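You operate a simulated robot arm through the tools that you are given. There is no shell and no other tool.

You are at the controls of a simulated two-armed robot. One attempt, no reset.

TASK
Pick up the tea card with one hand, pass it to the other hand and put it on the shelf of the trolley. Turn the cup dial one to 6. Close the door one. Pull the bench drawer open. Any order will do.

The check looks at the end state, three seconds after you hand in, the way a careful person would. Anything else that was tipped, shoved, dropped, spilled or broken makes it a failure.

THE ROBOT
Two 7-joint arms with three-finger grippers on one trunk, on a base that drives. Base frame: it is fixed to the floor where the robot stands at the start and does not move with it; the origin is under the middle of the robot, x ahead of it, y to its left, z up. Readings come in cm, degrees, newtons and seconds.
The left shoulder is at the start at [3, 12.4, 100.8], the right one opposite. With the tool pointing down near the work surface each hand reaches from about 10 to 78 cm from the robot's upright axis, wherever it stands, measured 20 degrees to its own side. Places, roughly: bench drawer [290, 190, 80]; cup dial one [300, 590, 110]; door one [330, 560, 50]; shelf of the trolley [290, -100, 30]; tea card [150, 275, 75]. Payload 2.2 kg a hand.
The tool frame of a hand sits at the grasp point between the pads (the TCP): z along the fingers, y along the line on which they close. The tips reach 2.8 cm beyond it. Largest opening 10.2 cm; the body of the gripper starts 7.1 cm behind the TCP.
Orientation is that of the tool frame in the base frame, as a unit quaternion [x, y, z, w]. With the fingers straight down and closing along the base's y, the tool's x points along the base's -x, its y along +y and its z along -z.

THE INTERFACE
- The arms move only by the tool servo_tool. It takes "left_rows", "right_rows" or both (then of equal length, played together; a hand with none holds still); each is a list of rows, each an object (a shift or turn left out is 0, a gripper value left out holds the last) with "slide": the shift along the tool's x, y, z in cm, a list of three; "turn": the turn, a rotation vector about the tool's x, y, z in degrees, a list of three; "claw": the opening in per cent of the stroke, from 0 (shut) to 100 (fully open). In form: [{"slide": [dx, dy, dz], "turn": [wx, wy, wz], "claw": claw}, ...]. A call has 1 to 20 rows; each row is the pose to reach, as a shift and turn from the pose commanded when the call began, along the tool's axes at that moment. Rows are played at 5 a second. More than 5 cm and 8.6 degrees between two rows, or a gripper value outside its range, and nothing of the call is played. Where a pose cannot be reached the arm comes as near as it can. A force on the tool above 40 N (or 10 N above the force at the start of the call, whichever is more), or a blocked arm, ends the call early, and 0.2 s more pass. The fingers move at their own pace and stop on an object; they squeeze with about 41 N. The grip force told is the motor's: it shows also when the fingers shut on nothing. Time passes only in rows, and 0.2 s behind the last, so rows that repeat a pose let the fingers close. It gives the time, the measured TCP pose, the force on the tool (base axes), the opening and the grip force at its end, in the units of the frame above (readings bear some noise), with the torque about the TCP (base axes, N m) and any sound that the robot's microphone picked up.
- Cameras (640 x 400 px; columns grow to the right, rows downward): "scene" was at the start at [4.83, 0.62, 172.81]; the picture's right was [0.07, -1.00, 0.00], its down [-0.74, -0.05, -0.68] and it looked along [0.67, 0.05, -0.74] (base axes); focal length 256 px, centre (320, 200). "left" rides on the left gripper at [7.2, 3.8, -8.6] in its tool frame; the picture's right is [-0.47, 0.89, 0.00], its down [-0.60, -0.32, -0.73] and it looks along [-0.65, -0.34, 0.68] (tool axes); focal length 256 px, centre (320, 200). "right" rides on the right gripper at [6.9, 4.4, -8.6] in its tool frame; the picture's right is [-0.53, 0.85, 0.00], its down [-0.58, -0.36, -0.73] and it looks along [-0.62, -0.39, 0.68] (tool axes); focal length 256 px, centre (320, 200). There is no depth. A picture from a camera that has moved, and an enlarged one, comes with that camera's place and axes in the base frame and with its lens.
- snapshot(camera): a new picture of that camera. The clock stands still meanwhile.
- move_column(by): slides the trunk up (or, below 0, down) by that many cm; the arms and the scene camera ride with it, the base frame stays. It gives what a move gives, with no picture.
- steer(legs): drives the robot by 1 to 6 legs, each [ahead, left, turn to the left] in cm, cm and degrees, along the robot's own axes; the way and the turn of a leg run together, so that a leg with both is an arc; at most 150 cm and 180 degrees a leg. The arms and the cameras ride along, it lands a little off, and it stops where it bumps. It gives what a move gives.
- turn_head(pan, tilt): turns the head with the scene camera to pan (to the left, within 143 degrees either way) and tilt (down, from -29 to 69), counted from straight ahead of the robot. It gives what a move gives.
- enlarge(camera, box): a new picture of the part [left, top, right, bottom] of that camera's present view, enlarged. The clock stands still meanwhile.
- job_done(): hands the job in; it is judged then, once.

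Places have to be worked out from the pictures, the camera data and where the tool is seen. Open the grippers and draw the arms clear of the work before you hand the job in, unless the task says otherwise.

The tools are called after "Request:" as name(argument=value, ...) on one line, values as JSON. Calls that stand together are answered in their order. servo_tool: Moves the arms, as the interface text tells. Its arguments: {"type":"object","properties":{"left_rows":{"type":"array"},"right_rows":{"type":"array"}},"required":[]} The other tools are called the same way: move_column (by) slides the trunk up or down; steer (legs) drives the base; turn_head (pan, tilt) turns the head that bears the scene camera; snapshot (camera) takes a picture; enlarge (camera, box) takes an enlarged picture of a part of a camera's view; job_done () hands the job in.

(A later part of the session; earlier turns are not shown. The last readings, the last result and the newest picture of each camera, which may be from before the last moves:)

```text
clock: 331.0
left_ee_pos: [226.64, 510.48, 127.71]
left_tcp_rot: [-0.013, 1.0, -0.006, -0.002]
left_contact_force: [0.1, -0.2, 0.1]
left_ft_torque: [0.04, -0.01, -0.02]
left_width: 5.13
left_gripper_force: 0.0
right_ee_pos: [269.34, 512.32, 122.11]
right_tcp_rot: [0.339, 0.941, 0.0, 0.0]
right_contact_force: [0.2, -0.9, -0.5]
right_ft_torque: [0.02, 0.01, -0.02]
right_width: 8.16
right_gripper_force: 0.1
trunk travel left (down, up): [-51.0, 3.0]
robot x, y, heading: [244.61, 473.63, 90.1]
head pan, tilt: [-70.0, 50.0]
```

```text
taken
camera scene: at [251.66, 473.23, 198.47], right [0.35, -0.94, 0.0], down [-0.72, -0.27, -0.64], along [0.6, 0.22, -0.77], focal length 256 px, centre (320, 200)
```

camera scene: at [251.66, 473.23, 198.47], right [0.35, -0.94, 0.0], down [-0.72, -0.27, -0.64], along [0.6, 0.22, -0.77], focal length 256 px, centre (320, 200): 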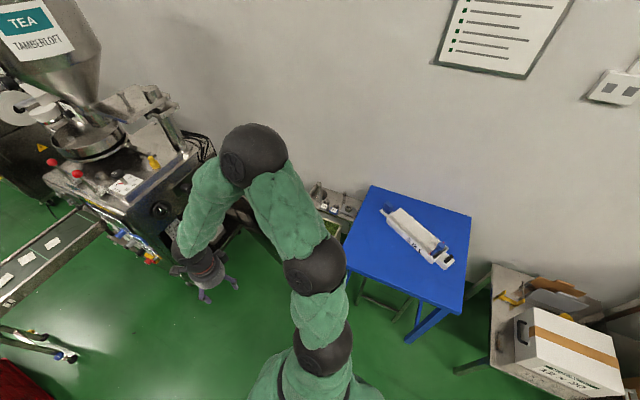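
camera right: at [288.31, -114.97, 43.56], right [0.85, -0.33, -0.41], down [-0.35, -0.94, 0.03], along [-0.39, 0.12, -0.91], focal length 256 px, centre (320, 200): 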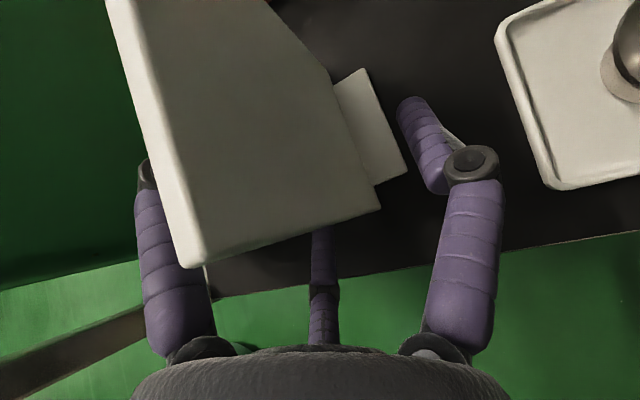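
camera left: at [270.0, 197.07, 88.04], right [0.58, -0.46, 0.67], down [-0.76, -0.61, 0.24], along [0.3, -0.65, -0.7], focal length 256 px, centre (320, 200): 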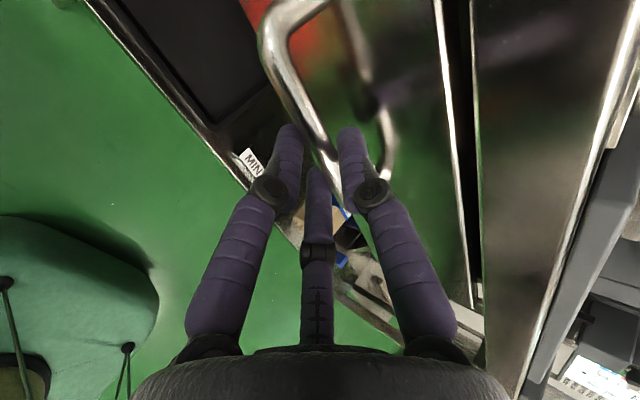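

The blue table spans x 310–370, y 422–482, with a low stand beyond it. I move the right hand left to open the view to the door.

Request:
servo_tool(right_rows=[{"slide": [3, -2.5, 0], "claw": 50}, {"slide": [6, -5, 0]}, {"slide": [9, -7.5, 0]}, {"slide": [11.5, -9.6, 0]}, {"slide": [14, -9.6, -5]}])

Request:
turn_head(pan=-45, tilt=45)

Request:
snapshot(camera="scene")

```text
refused: row 5 steps farther than a row can; nothing moved
```

```text
clock: 331.9
left_ee_pos: [226.72, 510.33, 127.71]
left_tcp_rot: [-0.013, 1.0, -0.007, -0.002]
left_contact_force: [-1.1, 0.1, 0.8]
left_ft_torque: [-0.02, -0.02, 0.0]
left_width: 5.09
left_gripper_force: 0.1
right_ee_pos: [269.37, 512.32, 122.14]
right_tcp_rot: [0.339, 0.941, 0.0, -0.001]
right_contact_force: [0.3, -0.8, -0.5]
right_ft_torque: [-0.05, 0.03, 0.0]
right_width: 8.14
right_gripper_force: 0.1
trunk travel left (down, up): [-51.0, 3.0]
robot x, y, heading: [244.62, 473.65, 90.4]
head pan, tilt: [-45.0, 45.0]
```

```text
taken
camera scene: at [250.16, 476.31, 199.16], right [0.71, -0.7, 0.0], down [-0.5, -0.5, -0.71], along [0.5, 0.5, -0.71], focal length 256 px, centre (320, 200)
```

scene: 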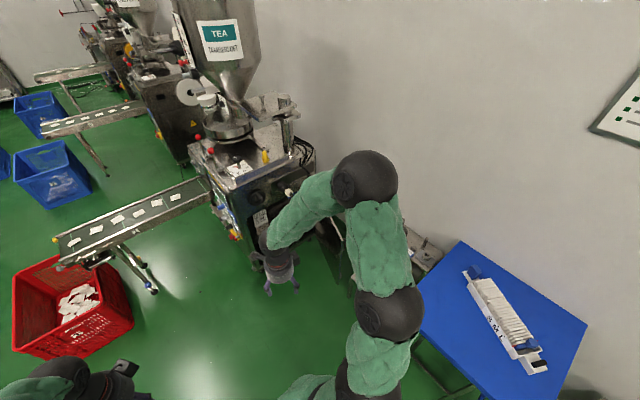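

I do the dial first with the right hand. I drive to (278,525) in front of the machine.

Request:
steer(legs=[[30, -33, 0], [20, 0, 0]])

Request:
turn_head(pan=-15, tilt=45)

Request:
snapshot(camera="scene")

Request:
enlarge(camera="scene", box=[280, 100, 380, 200])

```text
clock: 335.8
left_ee_pos: [259.21, 560.38, 127.72]
left_tcp_rot: [-0.015, 1.0, -0.007, -0.002]
left_contact_force: [0.0, 0.1, -0.4]
left_ft_torque: [-0.02, 0.02, 0.01]
left_width: 5.1
left_gripper_force: 0.1
right_ee_pos: [301.88, 562.45, 122.08]
right_tcp_rot: [0.339, 0.941, 0.001, 0.0]
right_contact_force: [0.3, 0.5, 0.6]
right_ft_torque: [0.02, -0.03, 0.01]
right_width: 8.14
right_gripper_force: 0.1
trunk travel left (down, up): [-51.0, 3.0]
robot x, y, heading: [276.92, 523.71, 90.5]
head pan, tilt: [-45.0, 45.0]
```

```text
clock: 336.8
left_ee_pos: [259.13, 560.3, 127.66]
left_tcp_rot: [-0.014, 1.0, -0.006, -0.002]
left_contact_force: [1.3, 0.6, 0.2]
left_ft_torque: [0.02, -0.01, -0.02]
left_width: 5.12
left_gripper_force: 0.1
right_ee_pos: [301.84, 562.24, 122.11]
right_tcp_rot: [0.339, 0.941, 0.0, -0.001]
right_contact_force: [0.0, 0.3, -0.7]
right_ft_torque: [0.04, 0.01, -0.02]
right_width: 8.17
right_gripper_force: 0.0
trunk travel left (down, up): [-51.0, 3.0]
robot x, y, heading: [277.29, 523.66, 90.7]
head pan, tilt: [-15.0, 45.0]
```

```text
taken
camera scene: at [279.17, 528.29, 199.17], right [0.97, -0.25, 0.0], down [-0.18, -0.68, -0.71], along [0.18, 0.68, -0.71], focal length 256 px, centre (320, 200)
```

scene: 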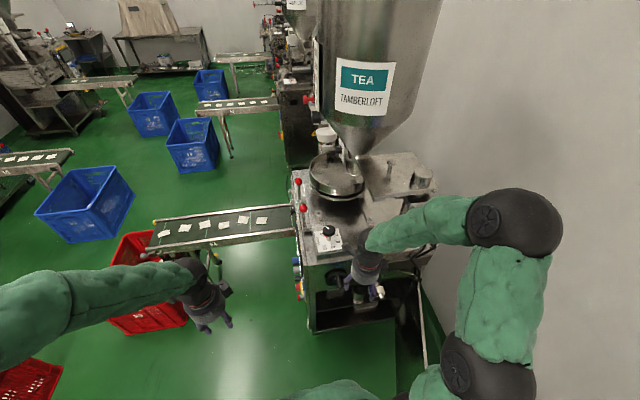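

```text
4.00 times, centred on (330, 150) of scene
camera zoom: at [279.17, 528.29, 199.17], right [0.97, -0.25, 0.0], down [-0.18, -0.68, -0.71], along [0.18, 0.68, -0.71], focal length 1026 px, centre (280, 400)
```

zoom: 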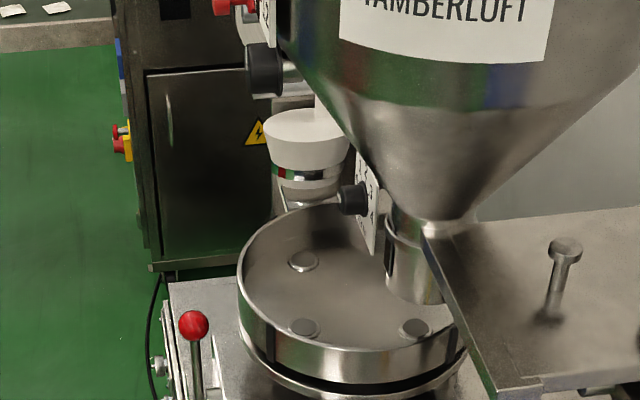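

Request:
enlarge(camera="scene", box=[295, 205, 365, 260])

Request:
snapshot(camera="right")

```text
7.27 times, centred on (330, 232) of scene
camera zoom: at [279.17, 528.29, 199.17], right [0.97, -0.25, 0.0], down [-0.18, -0.68, -0.71], along [0.18, 0.68, -0.71], focal length 1865 px, centre (247, -36)
```

zoom: 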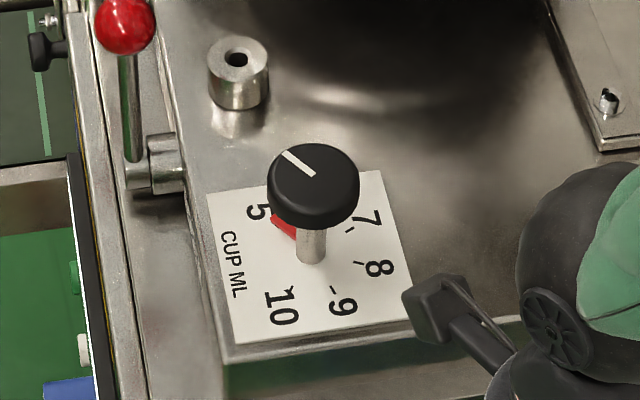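

```text
taken
camera right: at [299.52, 570.12, 130.72], right [0.95, 0.31, 0.0], down [0.21, -0.65, 0.73], along [0.23, -0.69, -0.68], focal length 256 px, centre (320, 200)
```

right: 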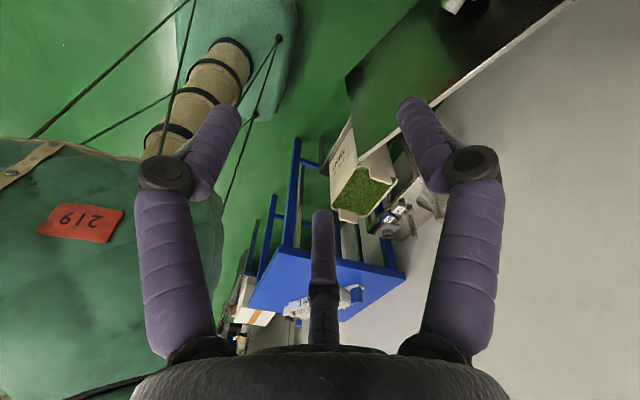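

The red pointer is at 5; the scale is 50° per number, so I need 50° clockwise (from above). The knob is ≈5.8 cm wide at about (300.5, 593.5), z 109–113. I turn the right wrist to the standard orientation first and raise it a bit.

Request:
servo_tool(right_rows=[{"slide": [0, 0, -0.5], "turn": [0, 0, -8.1], "claw": 95}, {"slide": [0, 0, -1], "turn": [0, 0, -16.3]}, {"slide": [0, 0, -1.5], "turn": [0, 0, -24.4]}, {"slide": [0, 0, -2], "turn": [0, 0, -32.5]}, {"slide": [0, 0, -2.5], "turn": [0, 0, -40.6]}, {"slide": [0, 0, -3], "turn": [0, 0, -48.8]}, {"slide": [0, 0, -3.5], "turn": [0, 0, -56.9]}, {"slide": [0, 0, -4], "turn": [0, 0, -65]}, {"slide": [0, 0, -4.5], "turn": [0, 0, -73.1]}, {"slide": [0, 0, -5], "turn": [0, 0, -81.3]}, {"slide": [0, 0, -5.5], "turn": [0, 0, -89.4]}, {"slide": [0, 0, -6], "turn": [0, 0, -97.5]}, {"slide": [0, 0, -6.5], "turn": [0, 0, -105.6]}, {"slide": [0, 0, -7], "turn": [0, 0, -113.8]}, {"slide": [0, 0, -7.5], "turn": [0, 0, -121.9]}, {"slide": [0, 0, -8], "turn": [0, 0, -130]}, {"slide": [0, 0, -8], "turn": [0, 0, -130]}])

Request:
snapshot(camera="right")

Request:
snapshot(camera="scene")

```text
clock: 340.4
left_ee_pos: [259.16, 560.38, 127.61]
left_tcp_rot: [-0.013, 1.0, -0.007, -0.002]
left_contact_force: [-0.5, 0.2, -0.5]
left_ft_torque: [0.04, -0.02, -0.03]
left_width: 5.11
left_gripper_force: 0.1
right_ee_pos: [301.98, 562.45, 130.15]
right_tcp_rot: [0.71, -0.704, 0.0, -0.002]
right_contact_force: [-0.3, 0.4, -0.6]
right_ft_torque: [0.03, 0.01, 0.01]
right_width: 9.67
right_gripper_force: 0.1
trunk travel left (down, up): [-51.0, 3.0]
robot x, y, heading: [277.25, 523.5, 90.5]
head pan, tilt: [-15.0, 45.0]
```

```text
taken
camera right: at [297.74, 555.5, 138.7], right [-0.85, 0.53, 0.0], down [0.36, 0.58, 0.73], along [0.38, 0.62, -0.68], focal length 256 px, centre (320, 200)
```

right: 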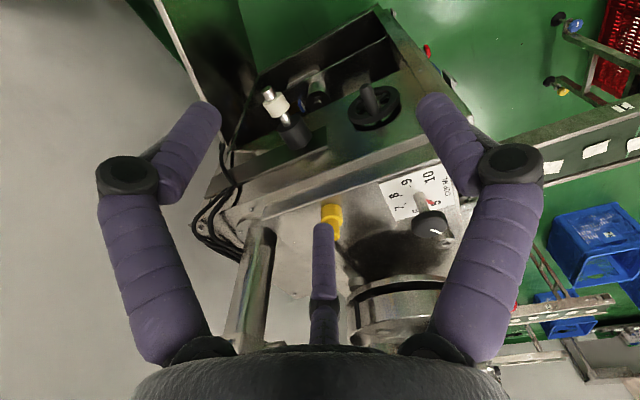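

```text
taken
camera scene: at [279.16, 528.41, 199.16], right [0.97, -0.25, 0.0], down [-0.18, -0.68, -0.71], along [0.18, 0.68, -0.71], focal length 256 px, centre (320, 200)
```

scene: 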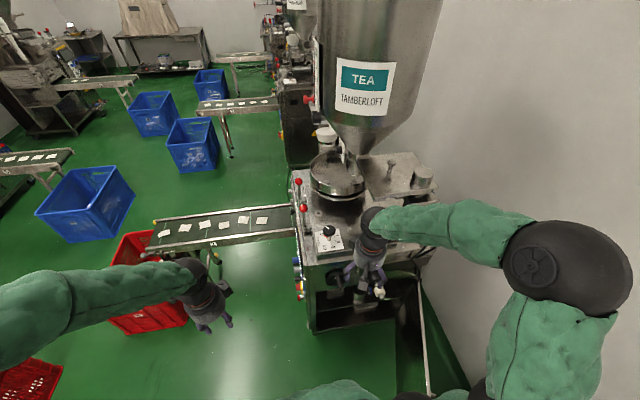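

The wrist view puts the knob at about (300,594). I move the hand over it.

Request:
servo_tool(right_rows=[{"slide": [-4.5, 0.3, 0.3]}, {"slide": [-9, 0.5, 0.6]}, {"slide": [-13.5, 0.8, 0.9]}, {"slide": [-18, 1, 1.2]}, {"slide": [-22.5, 1.3, 1.5]}, {"slide": [-27, 1.5, 1.8]}, {"slide": [-31.5, 1.75, 2]}, {"slide": [-31.5, 1.75, 2]}])

Request:
snapshot(camera="right")

Request:
enlarge(camera="scene", box=[270, 160, 390, 270])

```text
clock: 342.1
left_ee_pos: [259.36, 560.27, 127.85]
left_tcp_rot: [-0.014, 1.0, -0.006, -0.002]
left_contact_force: [-0.3, -0.4, 0.6]
left_ft_torque: [0.03, -0.02, 0.0]
left_width: 5.13
left_gripper_force: 0.0
right_ee_pos: [299.97, 593.71, 128.24]
right_tcp_rot: [0.71, -0.704, -0.001, 0.0]
right_contact_force: [0.6, 0.2, -0.7]
right_ft_torque: [0.01, 0.01, 0.01]
right_width: 9.67
right_gripper_force: 0.2
trunk travel left (down, up): [-51.0, 3.0]
robot x, y, heading: [277.17, 523.94, 90.4]
head pan, tilt: [-15.0, 45.0]
```

```text
taken
camera right: at [295.8, 586.78, 136.81], right [-0.85, 0.53, 0.0], down [0.36, 0.58, 0.73], along [0.39, 0.62, -0.68], focal length 256 px, centre (320, 200)
```

right: 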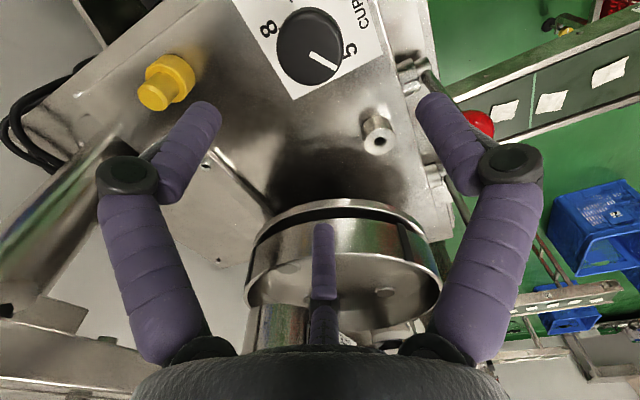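

```text
3.64 times, centred on (330, 215) of scene
camera zoom: at [279.19, 528.17, 199.17], right [0.97, -0.25, 0.0], down [-0.18, -0.68, -0.71], along [0.18, 0.69, -0.71], focal length 932 px, centre (284, 146)
```

zoom: 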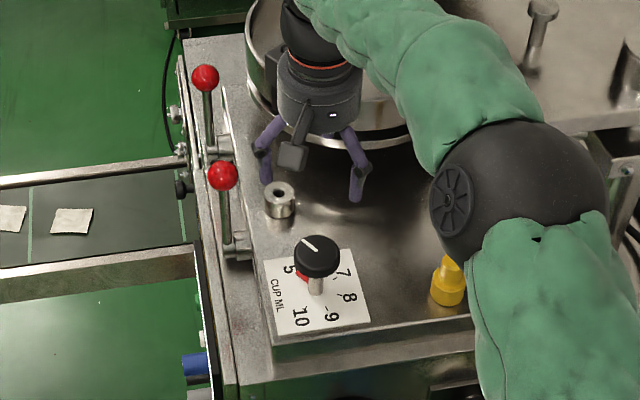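

The knob's centre is ≈(300.1, 592.3). I shift slightly and lower around it.

Request:
servo_tool(right_rows=[{"slide": [1.3, -0.1, 2]}, {"slide": [1.3, -0.1, 5]}, {"slide": [1.3, -0.1, 8]}, {"slide": [1.3, -0.1, 8]}])

Request:
snapshot(camera="right")

Request:
enlarge(camera="scene", box=[290, 190, 370, 260])

```text
clock: 343.1
left_ee_pos: [259.11, 560.29, 127.7]
left_tcp_rot: [-0.015, 1.0, -0.006, -0.002]
left_contact_force: [-0.4, -0.4, -0.1]
left_ft_torque: [0.03, 0.02, -0.01]
left_width: 5.1
left_gripper_force: 0.0
right_ee_pos: [300.04, 592.5, 120.08]
right_tcp_rot: [0.71, -0.705, -0.001, -0.001]
right_contact_force: [0.8, -0.6, -0.7]
right_ft_torque: [0.02, -0.01, 0.03]
right_width: 9.71
right_gripper_force: 0.0
trunk travel left (down, up): [-51.0, 3.0]
robot x, y, heading: [277.24, 523.7, 90.3]
head pan, tilt: [-15.0, 45.0]
```

```text
taken
camera right: at [295.89, 585.62, 128.8], right [-0.85, 0.53, 0.0], down [0.36, 0.58, 0.73], along [0.39, 0.62, -0.68], focal length 256 px, centre (320, 200)
```

right: 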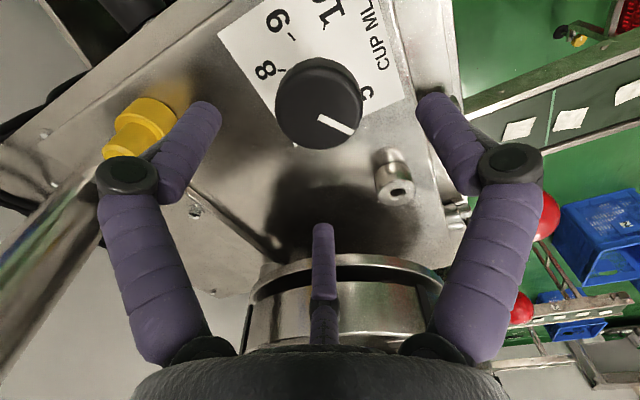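

```text
5.71 times, centred on (330, 225) of scene
camera zoom: at [279.15, 528.29, 199.17], right [0.97, -0.25, 0.0], down [-0.18, -0.68, -0.71], along [0.18, 0.68, -0.71], focal length 1465 px, centre (263, 57)
```

zoom: 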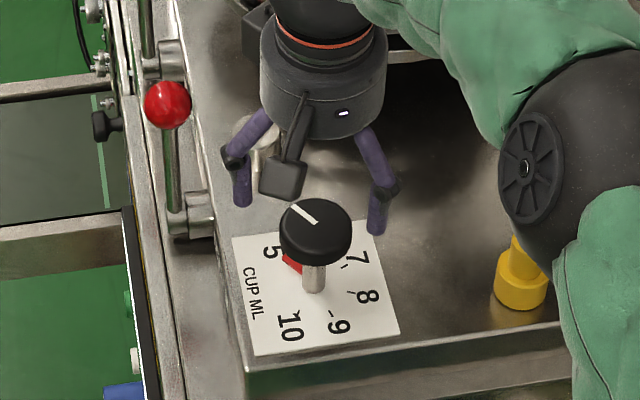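

Knob centred at (300.0,592.1). I lower to TCP z≈111.5 and close on the knob.

Request:
servo_tool(right_rows=[{"slide": [0.4, 0, 3]}, {"slide": [0.4, 0, 6]}, {"slide": [0.4, 0, 8.6]}, {"slide": [0.4, 0, 8.6]}])

Request:
snapshot(camera="right")

Request:
enlarge(camera="scene", box=[290, 190, 370, 260])

```text
clock: 344.1
left_ee_pos: [259.3, 560.32, 127.65]
left_tcp_rot: [-0.014, 1.0, -0.006, -0.002]
left_contact_force: [0.3, 0.0, 0.3]
left_ft_torque: [0.0, -0.01, 0.01]
left_width: 5.09
left_gripper_force: 0.0
right_ee_pos: [300.05, 592.2, 111.56]
right_tcp_rot: [0.71, -0.704, 0.0, 0.0]
right_contact_force: [-0.2, 0.2, -0.9]
right_ft_torque: [-0.02, -0.04, 0.02]
right_width: 9.7
right_gripper_force: 0.1
trunk travel left (down, up): [-51.0, 3.0]
robot x, y, heading: [277.27, 523.42, 90.7]
head pan, tilt: [-15.0, 45.0]
```

```text
taken
camera right: at [295.83, 585.3, 120.18], right [-0.85, 0.53, 0.0], down [0.36, 0.58, 0.73], along [0.39, 0.62, -0.68], focal length 256 px, centre (320, 200)
```

right: 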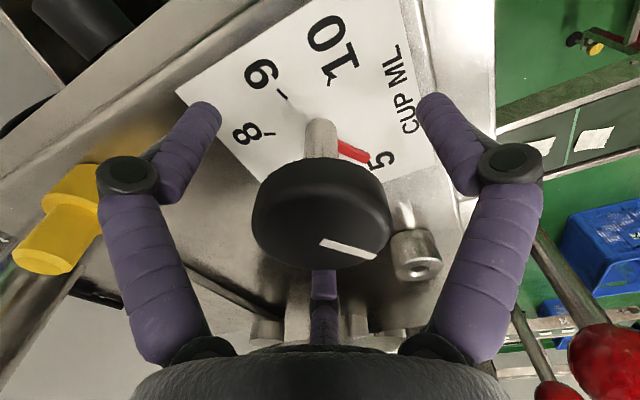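

```text
5.71 times, centred on (330, 225) of scene
camera zoom: at [279.16, 528.35, 199.17], right [0.97, -0.25, 0.0], down [-0.18, -0.68, -0.71], along [0.18, 0.68, -0.71], focal length 1465 px, centre (263, 57)
```

zoom: 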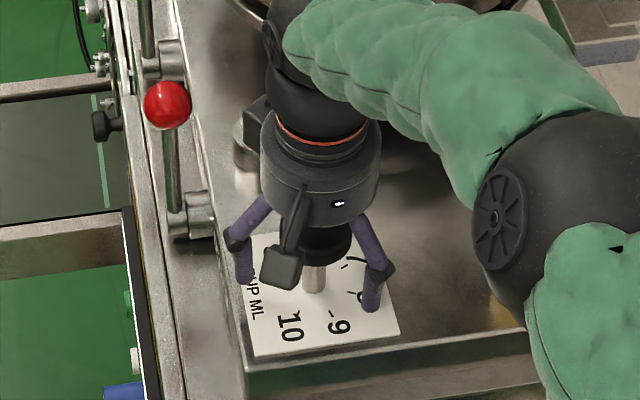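

The knob is between the fingers; the pointer tick at 5 is visible. I close on it.

Request:
servo_tool(right_rows=[{"claw": 70}, {"claw": 55}, {"claw": 45}, {"claw": 30}, {"claw": 30}])

Request:
snapshot(camera="right")

```text
clock: 345.4
left_ee_pos: [259.2, 560.44, 127.75]
left_tcp_rot: [-0.015, 1.0, -0.007, -0.002]
left_contact_force: [1.2, 0.3, 0.2]
left_ft_torque: [0.01, -0.02, -0.01]
left_width: 5.1
left_gripper_force: 0.0
right_ee_pos: [299.88, 592.13, 111.34]
right_tcp_rot: [0.71, -0.704, 0.0, 0.0]
right_contact_force: [-4.4, -1.4, -5.7]
right_ft_torque: [0.07, -0.07, 0.07]
right_width: 5.19
right_gripper_force: 45.4
trunk travel left (down, up): [-51.0, 3.0]
robot x, y, heading: [277.29, 523.44, 90.0]
head pan, tilt: [-15.0, 45.0]
```

```text
taken
camera right: at [295.74, 585.28, 120.07], right [-0.85, 0.53, 0.0], down [0.36, 0.58, 0.73], along [0.38, 0.62, -0.68], focal length 256 px, centre (320, 200)
```

right: 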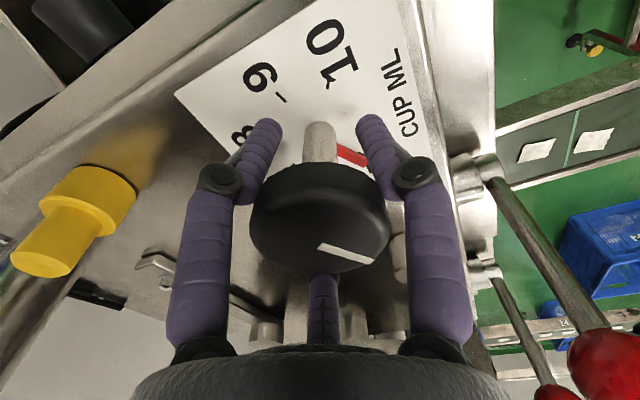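

Gripped (5.2 cm). I rotate the tool 48° clockwise and check the pointer.

Request:
servo_tool(right_rows=[{"turn": [0, 0, 6]}, {"turn": [0, 0, 12]}, {"turn": [0, 0, 18]}, {"turn": [0, 0, 24]}, {"turn": [0, 0, 30]}, {"turn": [0, 0, 36]}, {"turn": [0, 0, 42]}, {"turn": [0, 0, 48]}, {"turn": [0, 0, 48]}])

Request:
snapshot(camera="right")

Request:
enlarge(camera="scene", box=[290, 190, 370, 260])

```text
clock: 347.4
left_ee_pos: [259.22, 560.56, 127.66]
left_tcp_rot: [-0.014, 1.0, -0.008, -0.001]
left_contact_force: [0.4, -0.4, 0.2]
left_ft_torque: [0.0, -0.01, -0.01]
left_width: 5.11
left_gripper_force: 0.0
right_ee_pos: [299.85, 592.08, 111.06]
right_tcp_rot: [-0.362, 0.932, -0.004, -0.001]
right_contact_force: [-8.4, -5.0, -31.7]
right_ft_torque: [0.25, -0.15, 0.02]
right_width: 5.35
right_gripper_force: 44.4
trunk travel left (down, up): [-51.0, 3.0]
robot x, y, heading: [277.03, 523.36, 90.5]
head pan, tilt: [-15.0, 45.0]
```

```text
taken
camera right: at [292.01, 590.8, 119.71], right [-0.18, 0.98, -0.01], down [0.67, 0.13, 0.73], along [0.72, 0.12, -0.68], focal length 256 px, centre (320, 200)
```

right: 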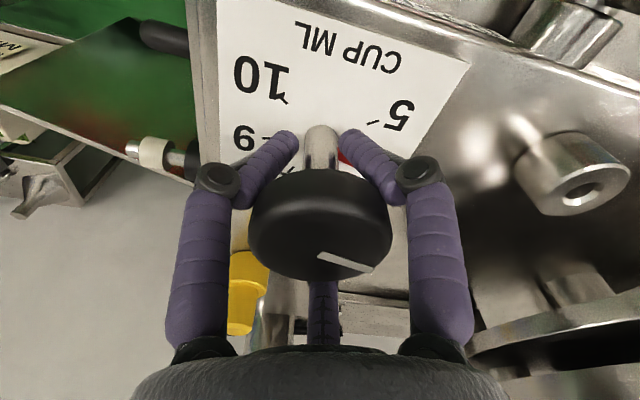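

```text
5.71 times, centred on (330, 225) of scene
camera zoom: at [279.13, 528.73, 199.14], right [0.97, -0.25, 0.0], down [-0.18, -0.69, -0.71], along [0.18, 0.68, -0.71], focal length 1465 px, centre (263, 57)
```

zoom: 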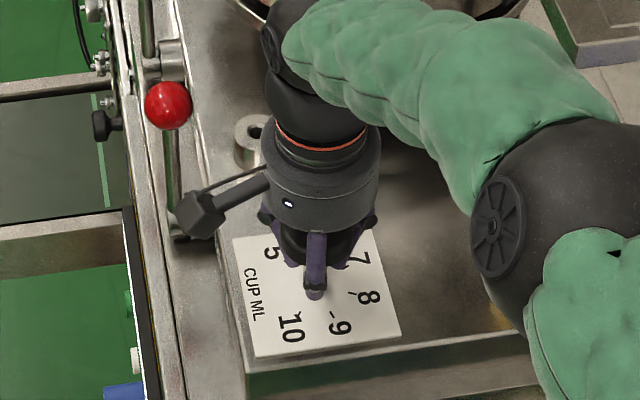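

The knob turned with the hand. I open the claw and raise the hand to see the pointer.

Request:
servo_tool(right_rows=[{"claw": 70}, {"claw": 95}, {"claw": 95}, {"slide": [0, 0, -4]}, {"slide": [0, 0, -8]}, {"slide": [0, 0, -10]}, {"slide": [0, 0, -10]}])

Request:
snapshot(camera="right")

Request:
enlarge(camera="scene", box=[290, 190, 370, 260])

```text
clock: 348.9
left_ee_pos: [259.27, 560.37, 127.65]
left_tcp_rot: [-0.013, 1.0, -0.007, -0.001]
left_contact_force: [-0.1, 0.1, 0.2]
left_ft_torque: [0.01, -0.02, -0.01]
left_width: 5.09
left_gripper_force: 0.1
right_ee_pos: [300.0, 592.31, 121.48]
right_tcp_rot: [-0.362, 0.932, 0.0, 0.0]
right_contact_force: [0.5, 0.3, 0.5]
right_ft_torque: [0.02, 0.02, -0.02]
right_width: 9.7
right_gripper_force: 0.1
trunk travel left (down, up): [-51.0, 3.0]
robot x, y, heading: [277.07, 523.61, 90.4]
head pan, tilt: [-15.0, 45.0]
```

```text
taken
camera right: at [292.09, 590.76, 130.1], right [-0.18, 0.98, 0.0], down [0.67, 0.12, 0.73], along [0.72, 0.13, -0.68], focal length 256 px, centre (320, 200)
```

right: 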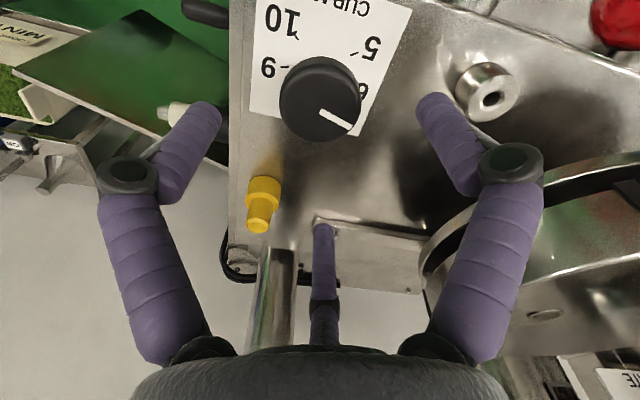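

```text
5.71 times, centred on (330, 225) of scene
camera zoom: at [279.15, 528.43, 199.16], right [0.97, -0.25, 0.0], down [-0.18, -0.68, -0.71], along [0.18, 0.68, -0.71], focal length 1465 px, centre (263, 57)
```

zoom: 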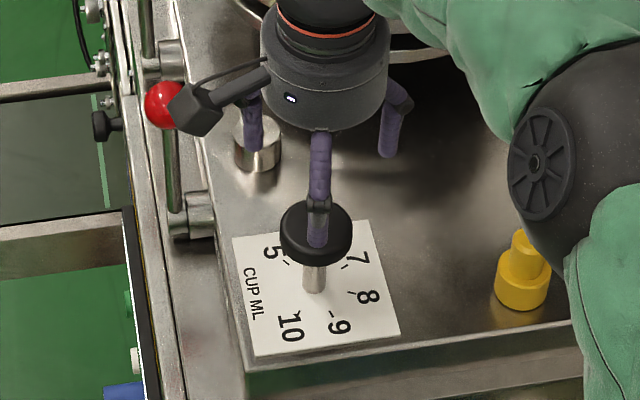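

I move the hand up and aside so the scene camera can see the knob's white line and pointer.

Request:
servo_tool(right_rows=[{"slide": [0, 0, -4]}, {"slide": [0, 0, -8]}, {"slide": [-3, -3, -10]}, {"slide": [-6, -6, -10]}, {"slide": [-9, -9, -10]}, {"slide": [-12, -12, -10]}])

Request:
enlarge(camera="scene", box=[305, 210, 355, 250])

Request:
snapshot(camera="right")

```text
clock: 350.2
left_ee_pos: [258.85, 560.28, 127.71]
left_tcp_rot: [-0.015, 1.0, -0.006, -0.001]
left_contact_force: [0.2, 0.6, 0.0]
left_ft_torque: [-0.02, 0.02, 0.0]
left_width: 5.09
left_gripper_force: 0.0
right_ee_pos: [311.25, 591.71, 132.17]
right_tcp_rot: [-0.37, 0.929, 0.004, -0.005]
right_contact_force: [-19.5, -7.0, 12.5]
right_ft_torque: [0.34, -1.31, -0.22]
right_width: 9.13
right_gripper_force: 0.1
trunk travel left (down, up): [-51.0, 3.0]
robot x, y, heading: [277.23, 523.58, 90.4]
head pan, tilt: [-15.0, 45.0]
stopped in row 6 (right hand): the force on the tool passed its limit at 49 N (the readings are from after the stop); the commanded pose is now the measured one
```

```text
10.00 times, centred on (330, 230) of scene
camera zoom: at [278.71, 528.26, 199.18], right [0.97, -0.25, 0.0], down [-0.17, -0.68, -0.71], along [0.18, 0.69, -0.71], focal length 2564 px, centre (220, -100)
```

zoom: 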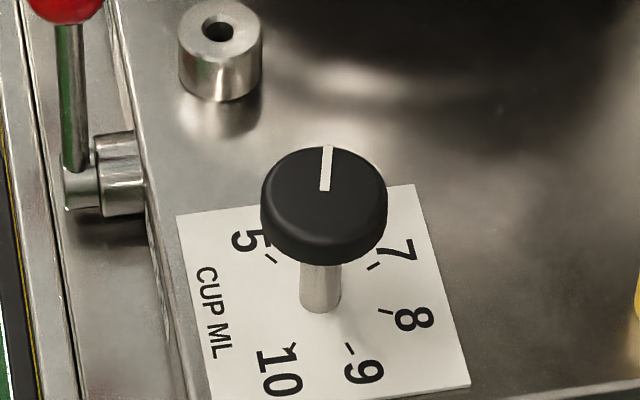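

```text
taken
camera right: at [303.4, 590.22, 140.79], right [-0.19, 0.98, 0.01], down [0.68, 0.13, 0.72], along [0.71, 0.14, -0.69], focal length 256 px, centre (320, 200)
```

right: 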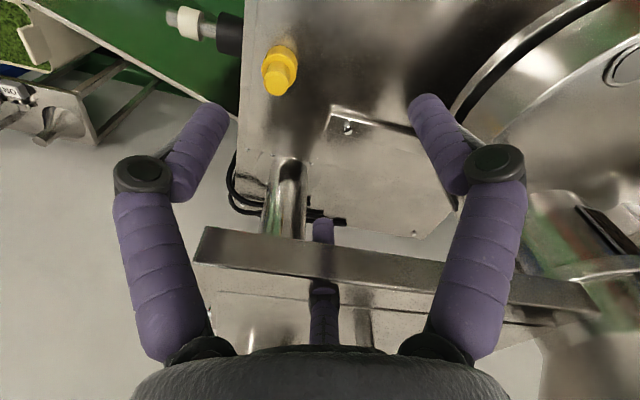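

I drifted the wrong way and touched the hopper bracket at 49 N; I back off at once along the same path.

Request:
servo_tool(right_rows=[{"slide": [3, 3, 0]}, {"slide": [6, 6, 0]}, {"slide": [8, 8, 0]}])

Request:
snapshot(camera="scene")

Request:
enlarge(camera="scene", box=[290, 140, 450, 260])

```text
clock: 351.0
left_ee_pos: [259.24, 560.44, 127.68]
left_tcp_rot: [-0.015, 1.0, -0.007, -0.002]
left_contact_force: [1.1, 0.8, -0.1]
left_ft_torque: [-0.04, 0.0, -0.01]
left_width: 5.1
left_gripper_force: 0.0
right_ee_pos: [300.61, 592.32, 131.79]
right_tcp_rot: [-0.367, 0.93, 0.004, -0.003]
right_contact_force: [0.2, -0.3, -0.7]
right_ft_torque: [0.01, 0.03, -0.02]
right_width: 9.71
right_gripper_force: 0.0
trunk travel left (down, up): [-51.0, 3.0]
robot x, y, heading: [277.37, 523.44, 90.5]
head pan, tilt: [-15.0, 45.0]
```

```text
taken
camera scene: at [279.21, 528.47, 199.16], right [0.97, -0.25, 0.0], down [-0.18, -0.68, -0.71], along [0.18, 0.68, -0.71], focal length 256 px, centre (320, 200)
```

scene: 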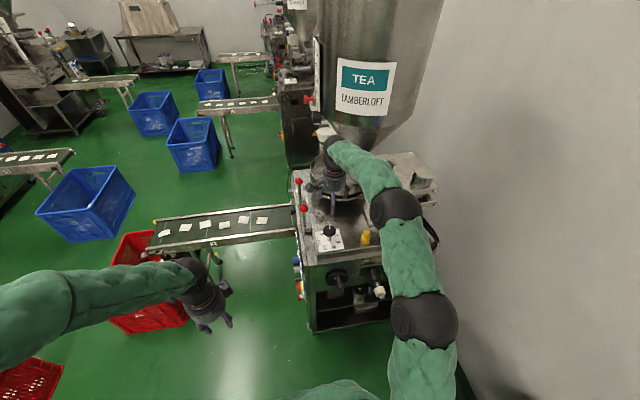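

```text
3.33 times, centred on (370, 200) of scene
camera zoom: at [279.21, 528.47, 199.16], right [0.97, -0.25, 0.0], down [-0.18, -0.68, -0.71], along [0.18, 0.68, -0.71], focal length 855 px, centre (153, 200)
```

zoom: 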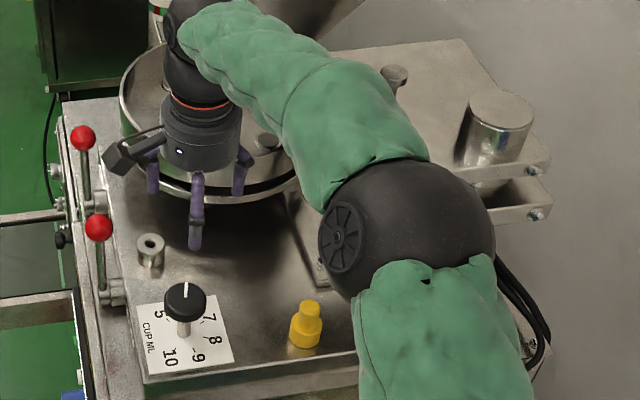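

Nothing shifted there. The hand is above the dial again; I look with the wrist camera at the pointer.

Request:
enlarge(camera="right", box=[240, 0, 420, 120])

Request:
servo_tool(right_rows=[{"turn": [0, 0, 8]}, {"turn": [0, 0, 16]}, {"turn": [0, 0, 24]}, {"turn": [0, 0, 32]}, {"turn": [0, 0, 32]}])

Request:
snapshot(camera="right")

Request:
enlarge(camera="right", box=[240, 0, 420, 120])

```text
3.33 times, centred on (330, 60) of right
camera zoom: at [292.83, 590.68, 140.55], right [-0.19, 0.98, 0.01], down [0.68, 0.12, 0.73], along [0.71, 0.14, -0.69], focal length 853 px, centre (287, 667)
```

zoom: 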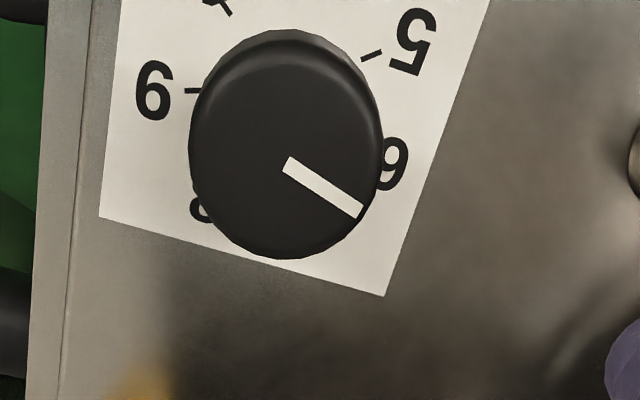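

```text
clock: 352.2
left_ee_pos: [259.06, 560.33, 127.73]
left_tcp_rot: [-0.015, 1.0, -0.008, -0.001]
left_contact_force: [-0.1, -0.2, -0.7]
left_ft_torque: [0.0, -0.02, 0.03]
left_width: 5.1
left_gripper_force: 0.1
right_ee_pos: [300.56, 592.16, 131.82]
right_tcp_rot: [-0.097, 0.995, 0.003, -0.005]
right_contact_force: [1.2, -0.3, 0.4]
right_ft_torque: [0.0, -0.01, -0.01]
right_width: 9.68
right_gripper_force: 0.1
trunk travel left (down, up): [-51.0, 3.0]
robot x, y, heading: [276.96, 523.34, 90.3]
head pan, tilt: [-15.0, 45.0]
```

```text
taken
camera right: at [293.17, 595.17, 140.61], right [0.36, 0.93, 0.0], down [0.64, -0.25, 0.72], along [0.68, -0.26, -0.69], focal length 256 px, centre (320, 200)
```

right: 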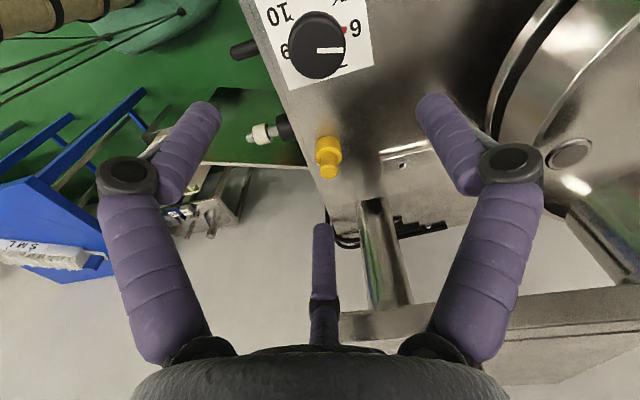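

```text
3.33 times, centred on (330, 60) of right
camera zoom: at [293.17, 595.17, 140.61], right [0.36, 0.93, 0.0], down [0.64, -0.25, 0.72], along [0.68, -0.26, -0.69], focal length 853 px, centre (287, 667)
```

zoom: 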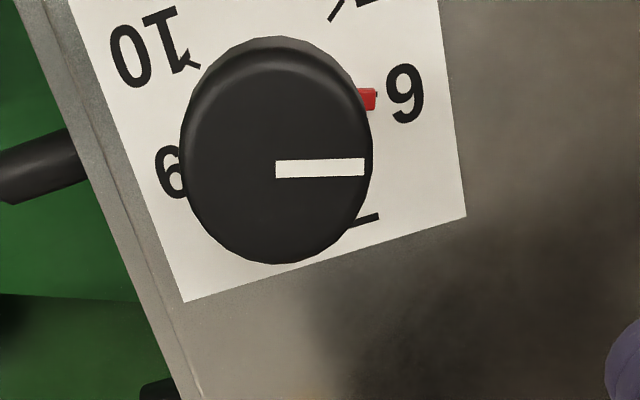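

The red pointer now points to 6 (line angle ≈85.6° against 86° computed for 6). I draw the right hand straight back (−y), clear of the machine.

Request:
servo_tool(right_rows=[{"slide": [0.9, -4.5, -0.5]}, {"slide": [1.7, -9, -1]}, {"slide": [2.6, -13.5, -1]}, {"slide": [3.5, -18, -1]}, {"slide": [4.3, -22.5, -1]}, {"slide": [5.2, -27, -1]}, {"slide": [5.8, -30, -1]}])

Request:
snapshot(camera="scene")

Request:
enlarge(camera="scene", box=[305, 205, 355, 250])

```text
clock: 353.8
left_ee_pos: [259.23, 560.2, 127.67]
left_tcp_rot: [-0.015, 1.0, -0.006, -0.002]
left_contact_force: [0.0, -0.5, -0.1]
left_ft_torque: [0.05, 0.01, -0.02]
left_width: 5.09
left_gripper_force: 0.1
right_ee_pos: [300.62, 561.46, 132.82]
right_tcp_rot: [-0.097, 0.995, 0.004, -0.005]
right_contact_force: [-0.8, -0.3, -0.2]
right_ft_torque: [0.07, -0.05, -0.02]
right_width: 9.68
right_gripper_force: 0.0
trunk travel left (down, up): [-51.0, 3.0]
robot x, y, heading: [276.87, 523.29, 90.7]
head pan, tilt: [-15.0, 45.0]
```

```text
taken
camera scene: at [279.15, 528.24, 199.17], right [0.97, -0.25, 0.0], down [-0.18, -0.68, -0.71], along [0.18, 0.69, -0.71], focal length 256 px, centre (320, 200)
```

scene: 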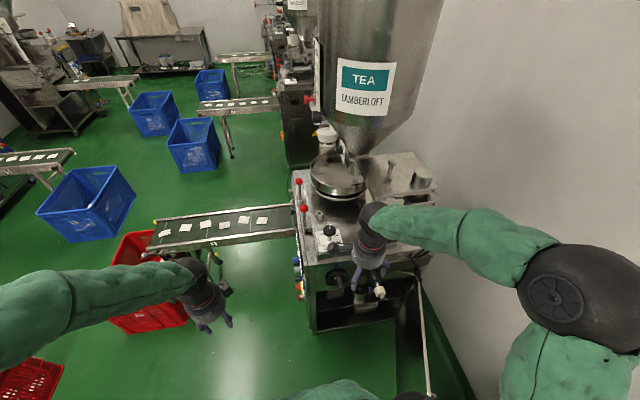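

```text
8.89 times, centred on (330, 228) of scene
camera zoom: at [279.15, 528.24, 199.17], right [0.97, -0.25, 0.0], down [-0.18, -0.68, -0.71], along [0.18, 0.69, -0.71], focal length 2279 px, centre (231, -44)
```

zoom: 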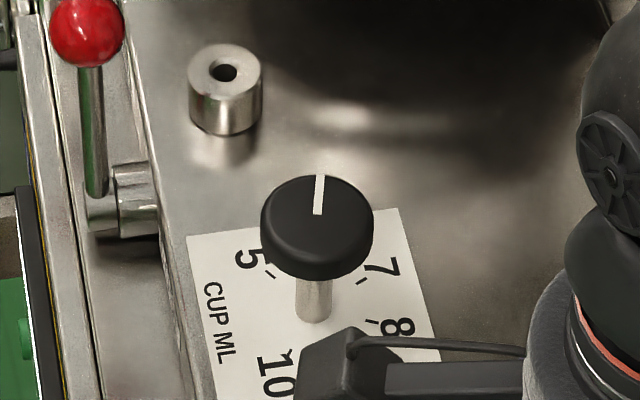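

The dial reads 6. Next the door: hinge about (350,585), outer edge (328,534), open roughly 67°. I back up and turn right to heading 50°, to push the door's outer face with closed right fingers.

Request:
steer(legs=[[-15, 0, 0], [0, 0, -40.5]])

Request:
turn_head(pan=10, tilt=50)

Request:
snapshot(camera="scene")

```text
clock: 357.1
left_ee_pos: [287.25, 548.25, 127.68]
left_tcp_rot: [0.33, 0.944, -0.005, -0.004]
left_contact_force: [-0.1, -0.4, 0.2]
left_ft_torque: [0.0, -0.03, -0.01]
left_width: 5.1
left_gripper_force: 0.1
right_ee_pos: [319.92, 522.45, 132.89]
right_tcp_rot: [0.251, 0.968, 0.004, -0.003]
right_contact_force: [-0.6, 0.4, -0.4]
right_ft_torque: [0.0, 0.0, -0.01]
right_width: 9.69
right_gripper_force: 0.0
trunk travel left (down, up): [-51.0, 3.0]
robot x, y, heading: [277.59, 508.32, 50.3]
head pan, tilt: [-15.0, 45.0]
```

```text
clock: 357.9
left_ee_pos: [287.36, 548.26, 127.78]
left_tcp_rot: [0.33, 0.944, -0.006, -0.004]
left_contact_force: [-0.1, 0.1, 0.2]
left_ft_torque: [-0.03, 0.0, 0.03]
left_width: 5.09
left_gripper_force: 0.0
right_ee_pos: [319.9, 522.55, 132.85]
right_tcp_rot: [0.25, 0.968, 0.004, -0.004]
right_contact_force: [0.0, -0.3, -1.1]
right_ft_torque: [-0.01, -0.01, 0.0]
right_width: 9.65
right_gripper_force: 0.2
trunk travel left (down, up): [-51.0, 3.0]
robot x, y, heading: [277.49, 508.62, 50.4]
head pan, tilt: [10.0, 50.0]
```

```text
taken
camera scene: at [279.13, 512.9, 198.47], right [0.87, -0.5, 0.0], down [-0.38, -0.67, -0.64], along [0.32, 0.56, -0.77], focal length 256 px, centre (320, 200)
```

scene: 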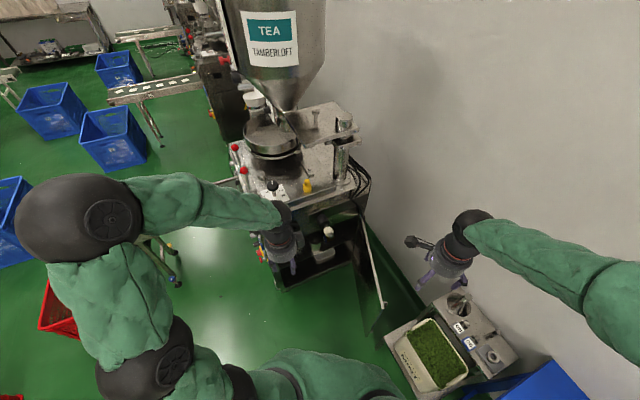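

The door's top edge runs from about (346,580) to (326,532). I bring the right hand over to its outer side, high above the tub stand, and pitch it.

Request:
servo_tool(right_rows=[{"slide": [-1.2, 2.1, 3.8], "turn": [0, 0, 3.1], "claw": 0}, {"slide": [-2.3, 4.3, 7.6], "turn": [0, 0, 6.2]}, {"slide": [-3.5, 6.4, 11.4], "turn": [0, 0, 9.3]}, {"slide": [-4.6, 8.6, 15.2], "turn": [0, 0, 12.4]}, {"slide": [-5.8, 10.7, 19], "turn": [0, 0, 15.5]}, {"slide": [-6.9, 12.8, 22.7], "turn": [0, 0, 18.6]}, {"slide": [-8.1, 15, 26.5], "turn": [0, 0, 21.7]}, {"slide": [-9.2, 17.1, 30.3], "turn": [0, 0, 24.8]}, {"slide": [-10.4, 19.3, 34.1], "turn": [0, 0, 27.9]}, {"slide": [-11.5, 21.4, 37.9], "turn": [0, 0, 31]}, {"slide": [-11.5, 21.4, 37.9], "turn": [0, 0, 31]}])

Request:
servo_tool(right_rows=[{"turn": [0, 8, 0]}, {"turn": [0, 16, 0]}, {"turn": [0, 24, 0]}, {"turn": [0, 32, 0]}, {"turn": [0, 40, 0]}, {"turn": [0, 40, 0]}])

Request:
snapshot(camera="scene")

Request:
snapshot(camera="right")

```text
clock: 360.3
left_ee_pos: [287.35, 548.25, 127.77]
left_tcp_rot: [0.33, 0.944, -0.005, -0.003]
left_contact_force: [-1.1, -0.3, 0.5]
left_ft_torque: [0.03, -0.04, 0.05]
left_width: 5.08
left_gripper_force: 0.0
right_ee_pos: [340.25, 536.04, 95.07]
right_tcp_rot: [0.5, 0.866, 0.003, -0.004]
right_contact_force: [0.9, -0.3, -0.6]
right_ft_torque: [0.0, 0.01, -0.01]
right_width: 0.21
right_gripper_force: 31.5
trunk travel left (down, up): [-51.0, 3.0]
robot x, y, heading: [277.33, 508.53, 50.3]
head pan, tilt: [10.0, 50.0]
```

```text
clock: 361.7
left_ee_pos: [287.24, 548.22, 127.75]
left_tcp_rot: [0.33, 0.944, -0.006, -0.004]
left_contact_force: [-0.1, 0.7, 0.0]
left_ft_torque: [0.01, 0.0, 0.0]
left_width: 5.12
left_gripper_force: 0.0
right_ee_pos: [340.17, 535.92, 94.93]
right_tcp_rot: [0.469, 0.812, 0.174, -0.3]
right_contact_force: [-0.3, -0.1, -0.9]
right_ft_torque: [-0.01, 0.0, -0.02]
right_width: 0.22
right_gripper_force: 31.4
trunk travel left (down, up): [-51.0, 3.0]
robot x, y, heading: [277.21, 508.46, 50.3]
head pan, tilt: [10.0, 50.0]
```

```text
taken
camera scene: at [279.09, 512.93, 198.47], right [0.87, -0.49, 0.0], down [-0.38, -0.67, -0.64], along [0.32, 0.56, -0.77], focal length 256 px, centre (320, 200)
```

scene: 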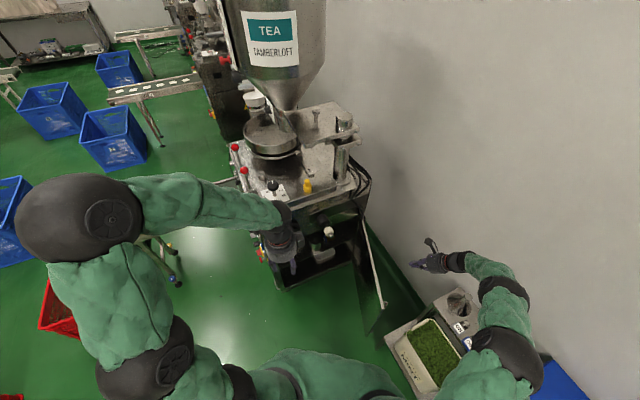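

```text
taken
camera right: at [344.26, 537.83, 106.04], right [0.94, 0.07, -0.35], down [0.14, -0.97, 0.18], along [-0.32, -0.22, -0.92], focal length 256 px, centre (320, 200)
```

right: 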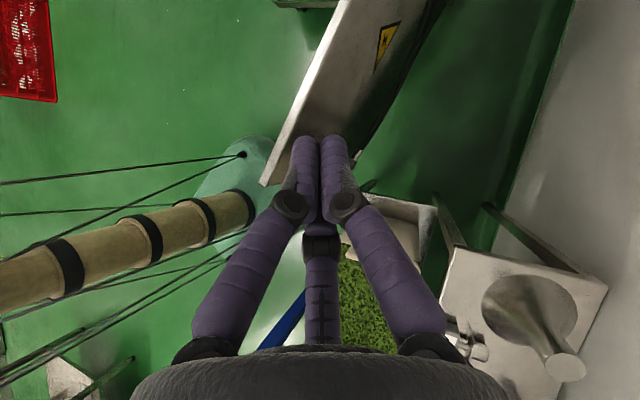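

The hand hovers beside the door's outer face (about 11 cm off). I lower the trunk 35 cm so the fingertips come to z≈58, below the door's top edge.

Request:
move_column(by=-35)

Request:
snapshot(camera="scene")

Request:
snapshot(camera="right")

```text
clock: 365.2
left_ee_pos: [287.31, 548.22, 92.7]
left_tcp_rot: [0.33, 0.944, -0.006, -0.004]
left_contact_force: [0.0, 0.4, -0.1]
left_ft_torque: [0.0, 0.02, 0.0]
left_width: 5.1
left_gripper_force: 0.1
right_ee_pos: [340.15, 535.94, 59.97]
right_tcp_rot: [0.469, 0.812, 0.174, -0.3]
right_contact_force: [1.0, 0.0, 0.0]
right_ft_torque: [0.02, 0.01, -0.03]
right_width: 0.2
right_gripper_force: 31.8
trunk travel left (down, up): [-16.0, 38.0]
robot x, y, heading: [277.37, 508.51, 50.3]
head pan, tilt: [10.0, 50.0]
```

```text
taken
camera scene: at [279.13, 512.89, 163.48], right [0.87, -0.49, 0.0], down [-0.38, -0.67, -0.64], along [0.32, 0.56, -0.77], focal length 256 px, centre (320, 200)
```

scene: 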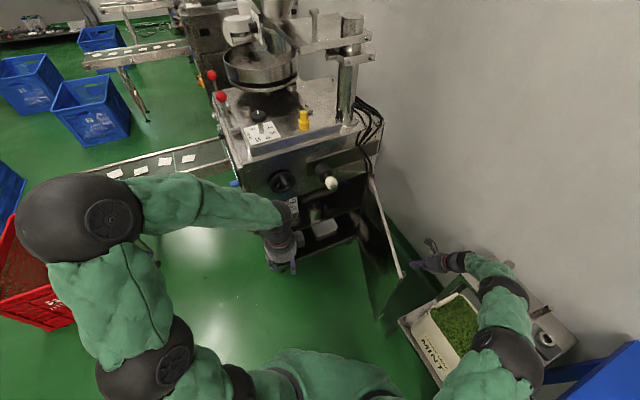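

```text
taken
camera right: at [344.27, 537.81, 71.03], right [0.94, 0.07, -0.35], down [0.14, -0.97, 0.18], along [-0.32, -0.22, -0.92], focal length 256 px, centre (320, 200)
```

right: 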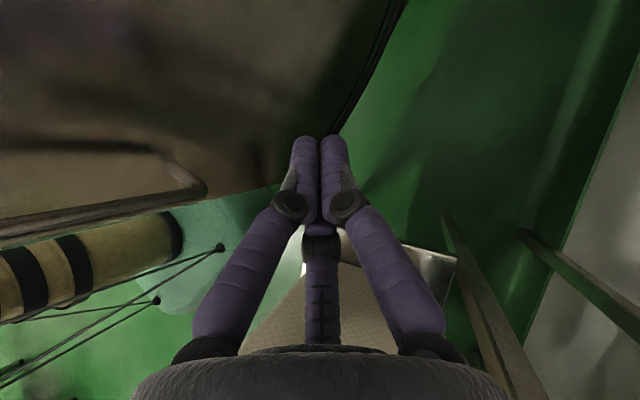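

I move the left hand out of the way, then start pushing the door along its arc.

Request:
servo_tool(left_rows=[{"slide": [2.1, -3.7, -1]}, {"slide": [4.3, -7.5, -2]}, {"slide": [6.4, -11.2, -3]}, {"slide": [8.6, -15, -4]}, {"slide": [10.7, -18.7, -5]}])

Request:
servo_tool(right_rows=[{"slide": [1.9, -1.95, 1.6]}, {"slide": [3.7, -3.9, 3.2]}, {"slide": [5.6, -5.85, 4.8]}, {"slide": [7.6, -7.4, 6.5]}, {"slide": [9.7, -8.9, 8.3]}, {"slide": [11.7, -10.5, 10]}, {"slide": [13.7, -12, 11.75]}])

Request:
snapshot(camera="scene")

```text
clock: 366.4
left_ee_pos: [267.36, 540.33, 98.05]
left_tcp_rot: [0.33, 0.944, -0.006, -0.004]
left_contact_force: [0.3, -0.6, 0.0]
left_ft_torque: [-0.01, 0.03, -0.01]
left_width: 5.1
left_gripper_force: 0.0
right_ee_pos: [340.12, 535.84, 60.11]
right_tcp_rot: [0.469, 0.812, 0.174, -0.3]
right_contact_force: [-0.4, 0.0, -0.1]
right_ft_torque: [0.02, 0.01, -0.02]
right_width: 0.22
right_gripper_force: 31.6
trunk travel left (down, up): [-16.0, 38.0]
robot x, y, heading: [277.71, 508.46, 50.1]
head pan, tilt: [10.0, 50.0]
```

```text
clock: 368.0
left_ee_pos: [267.41, 540.41, 98.09]
left_tcp_rot: [0.33, 0.944, -0.006, -0.004]
left_contact_force: [-0.6, 0.2, -0.5]
left_ft_torque: [-0.01, 0.01, -0.02]
left_width: 5.09
left_gripper_force: 0.0
right_ee_pos: [320.78, 545.52, 59.85]
right_tcp_rot: [0.468, 0.812, 0.174, -0.301]
right_contact_force: [0.4, 0.5, 1.0]
right_ft_torque: [0.0, 0.02, -0.03]
right_width: 0.23
right_gripper_force: 31.5
trunk travel left (down, up): [-16.0, 38.0]
robot x, y, heading: [277.61, 508.37, 50.2]
head pan, tilt: [10.0, 50.0]
```

```text
taken
camera scene: at [279.09, 512.93, 163.47], right [0.87, -0.49, 0.0], down [-0.38, -0.67, -0.64], along [0.32, 0.56, -0.77], focal length 256 px, centre (320, 200)
```

scene: 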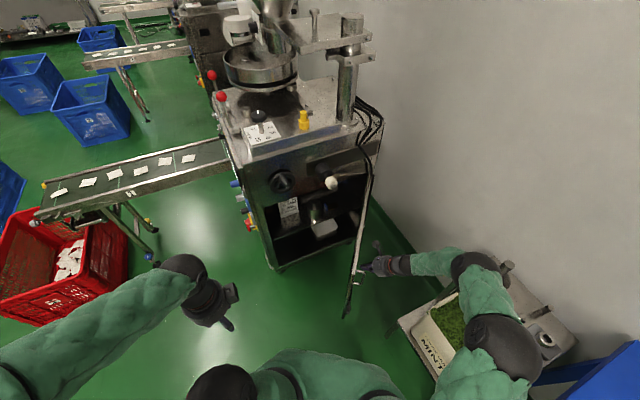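

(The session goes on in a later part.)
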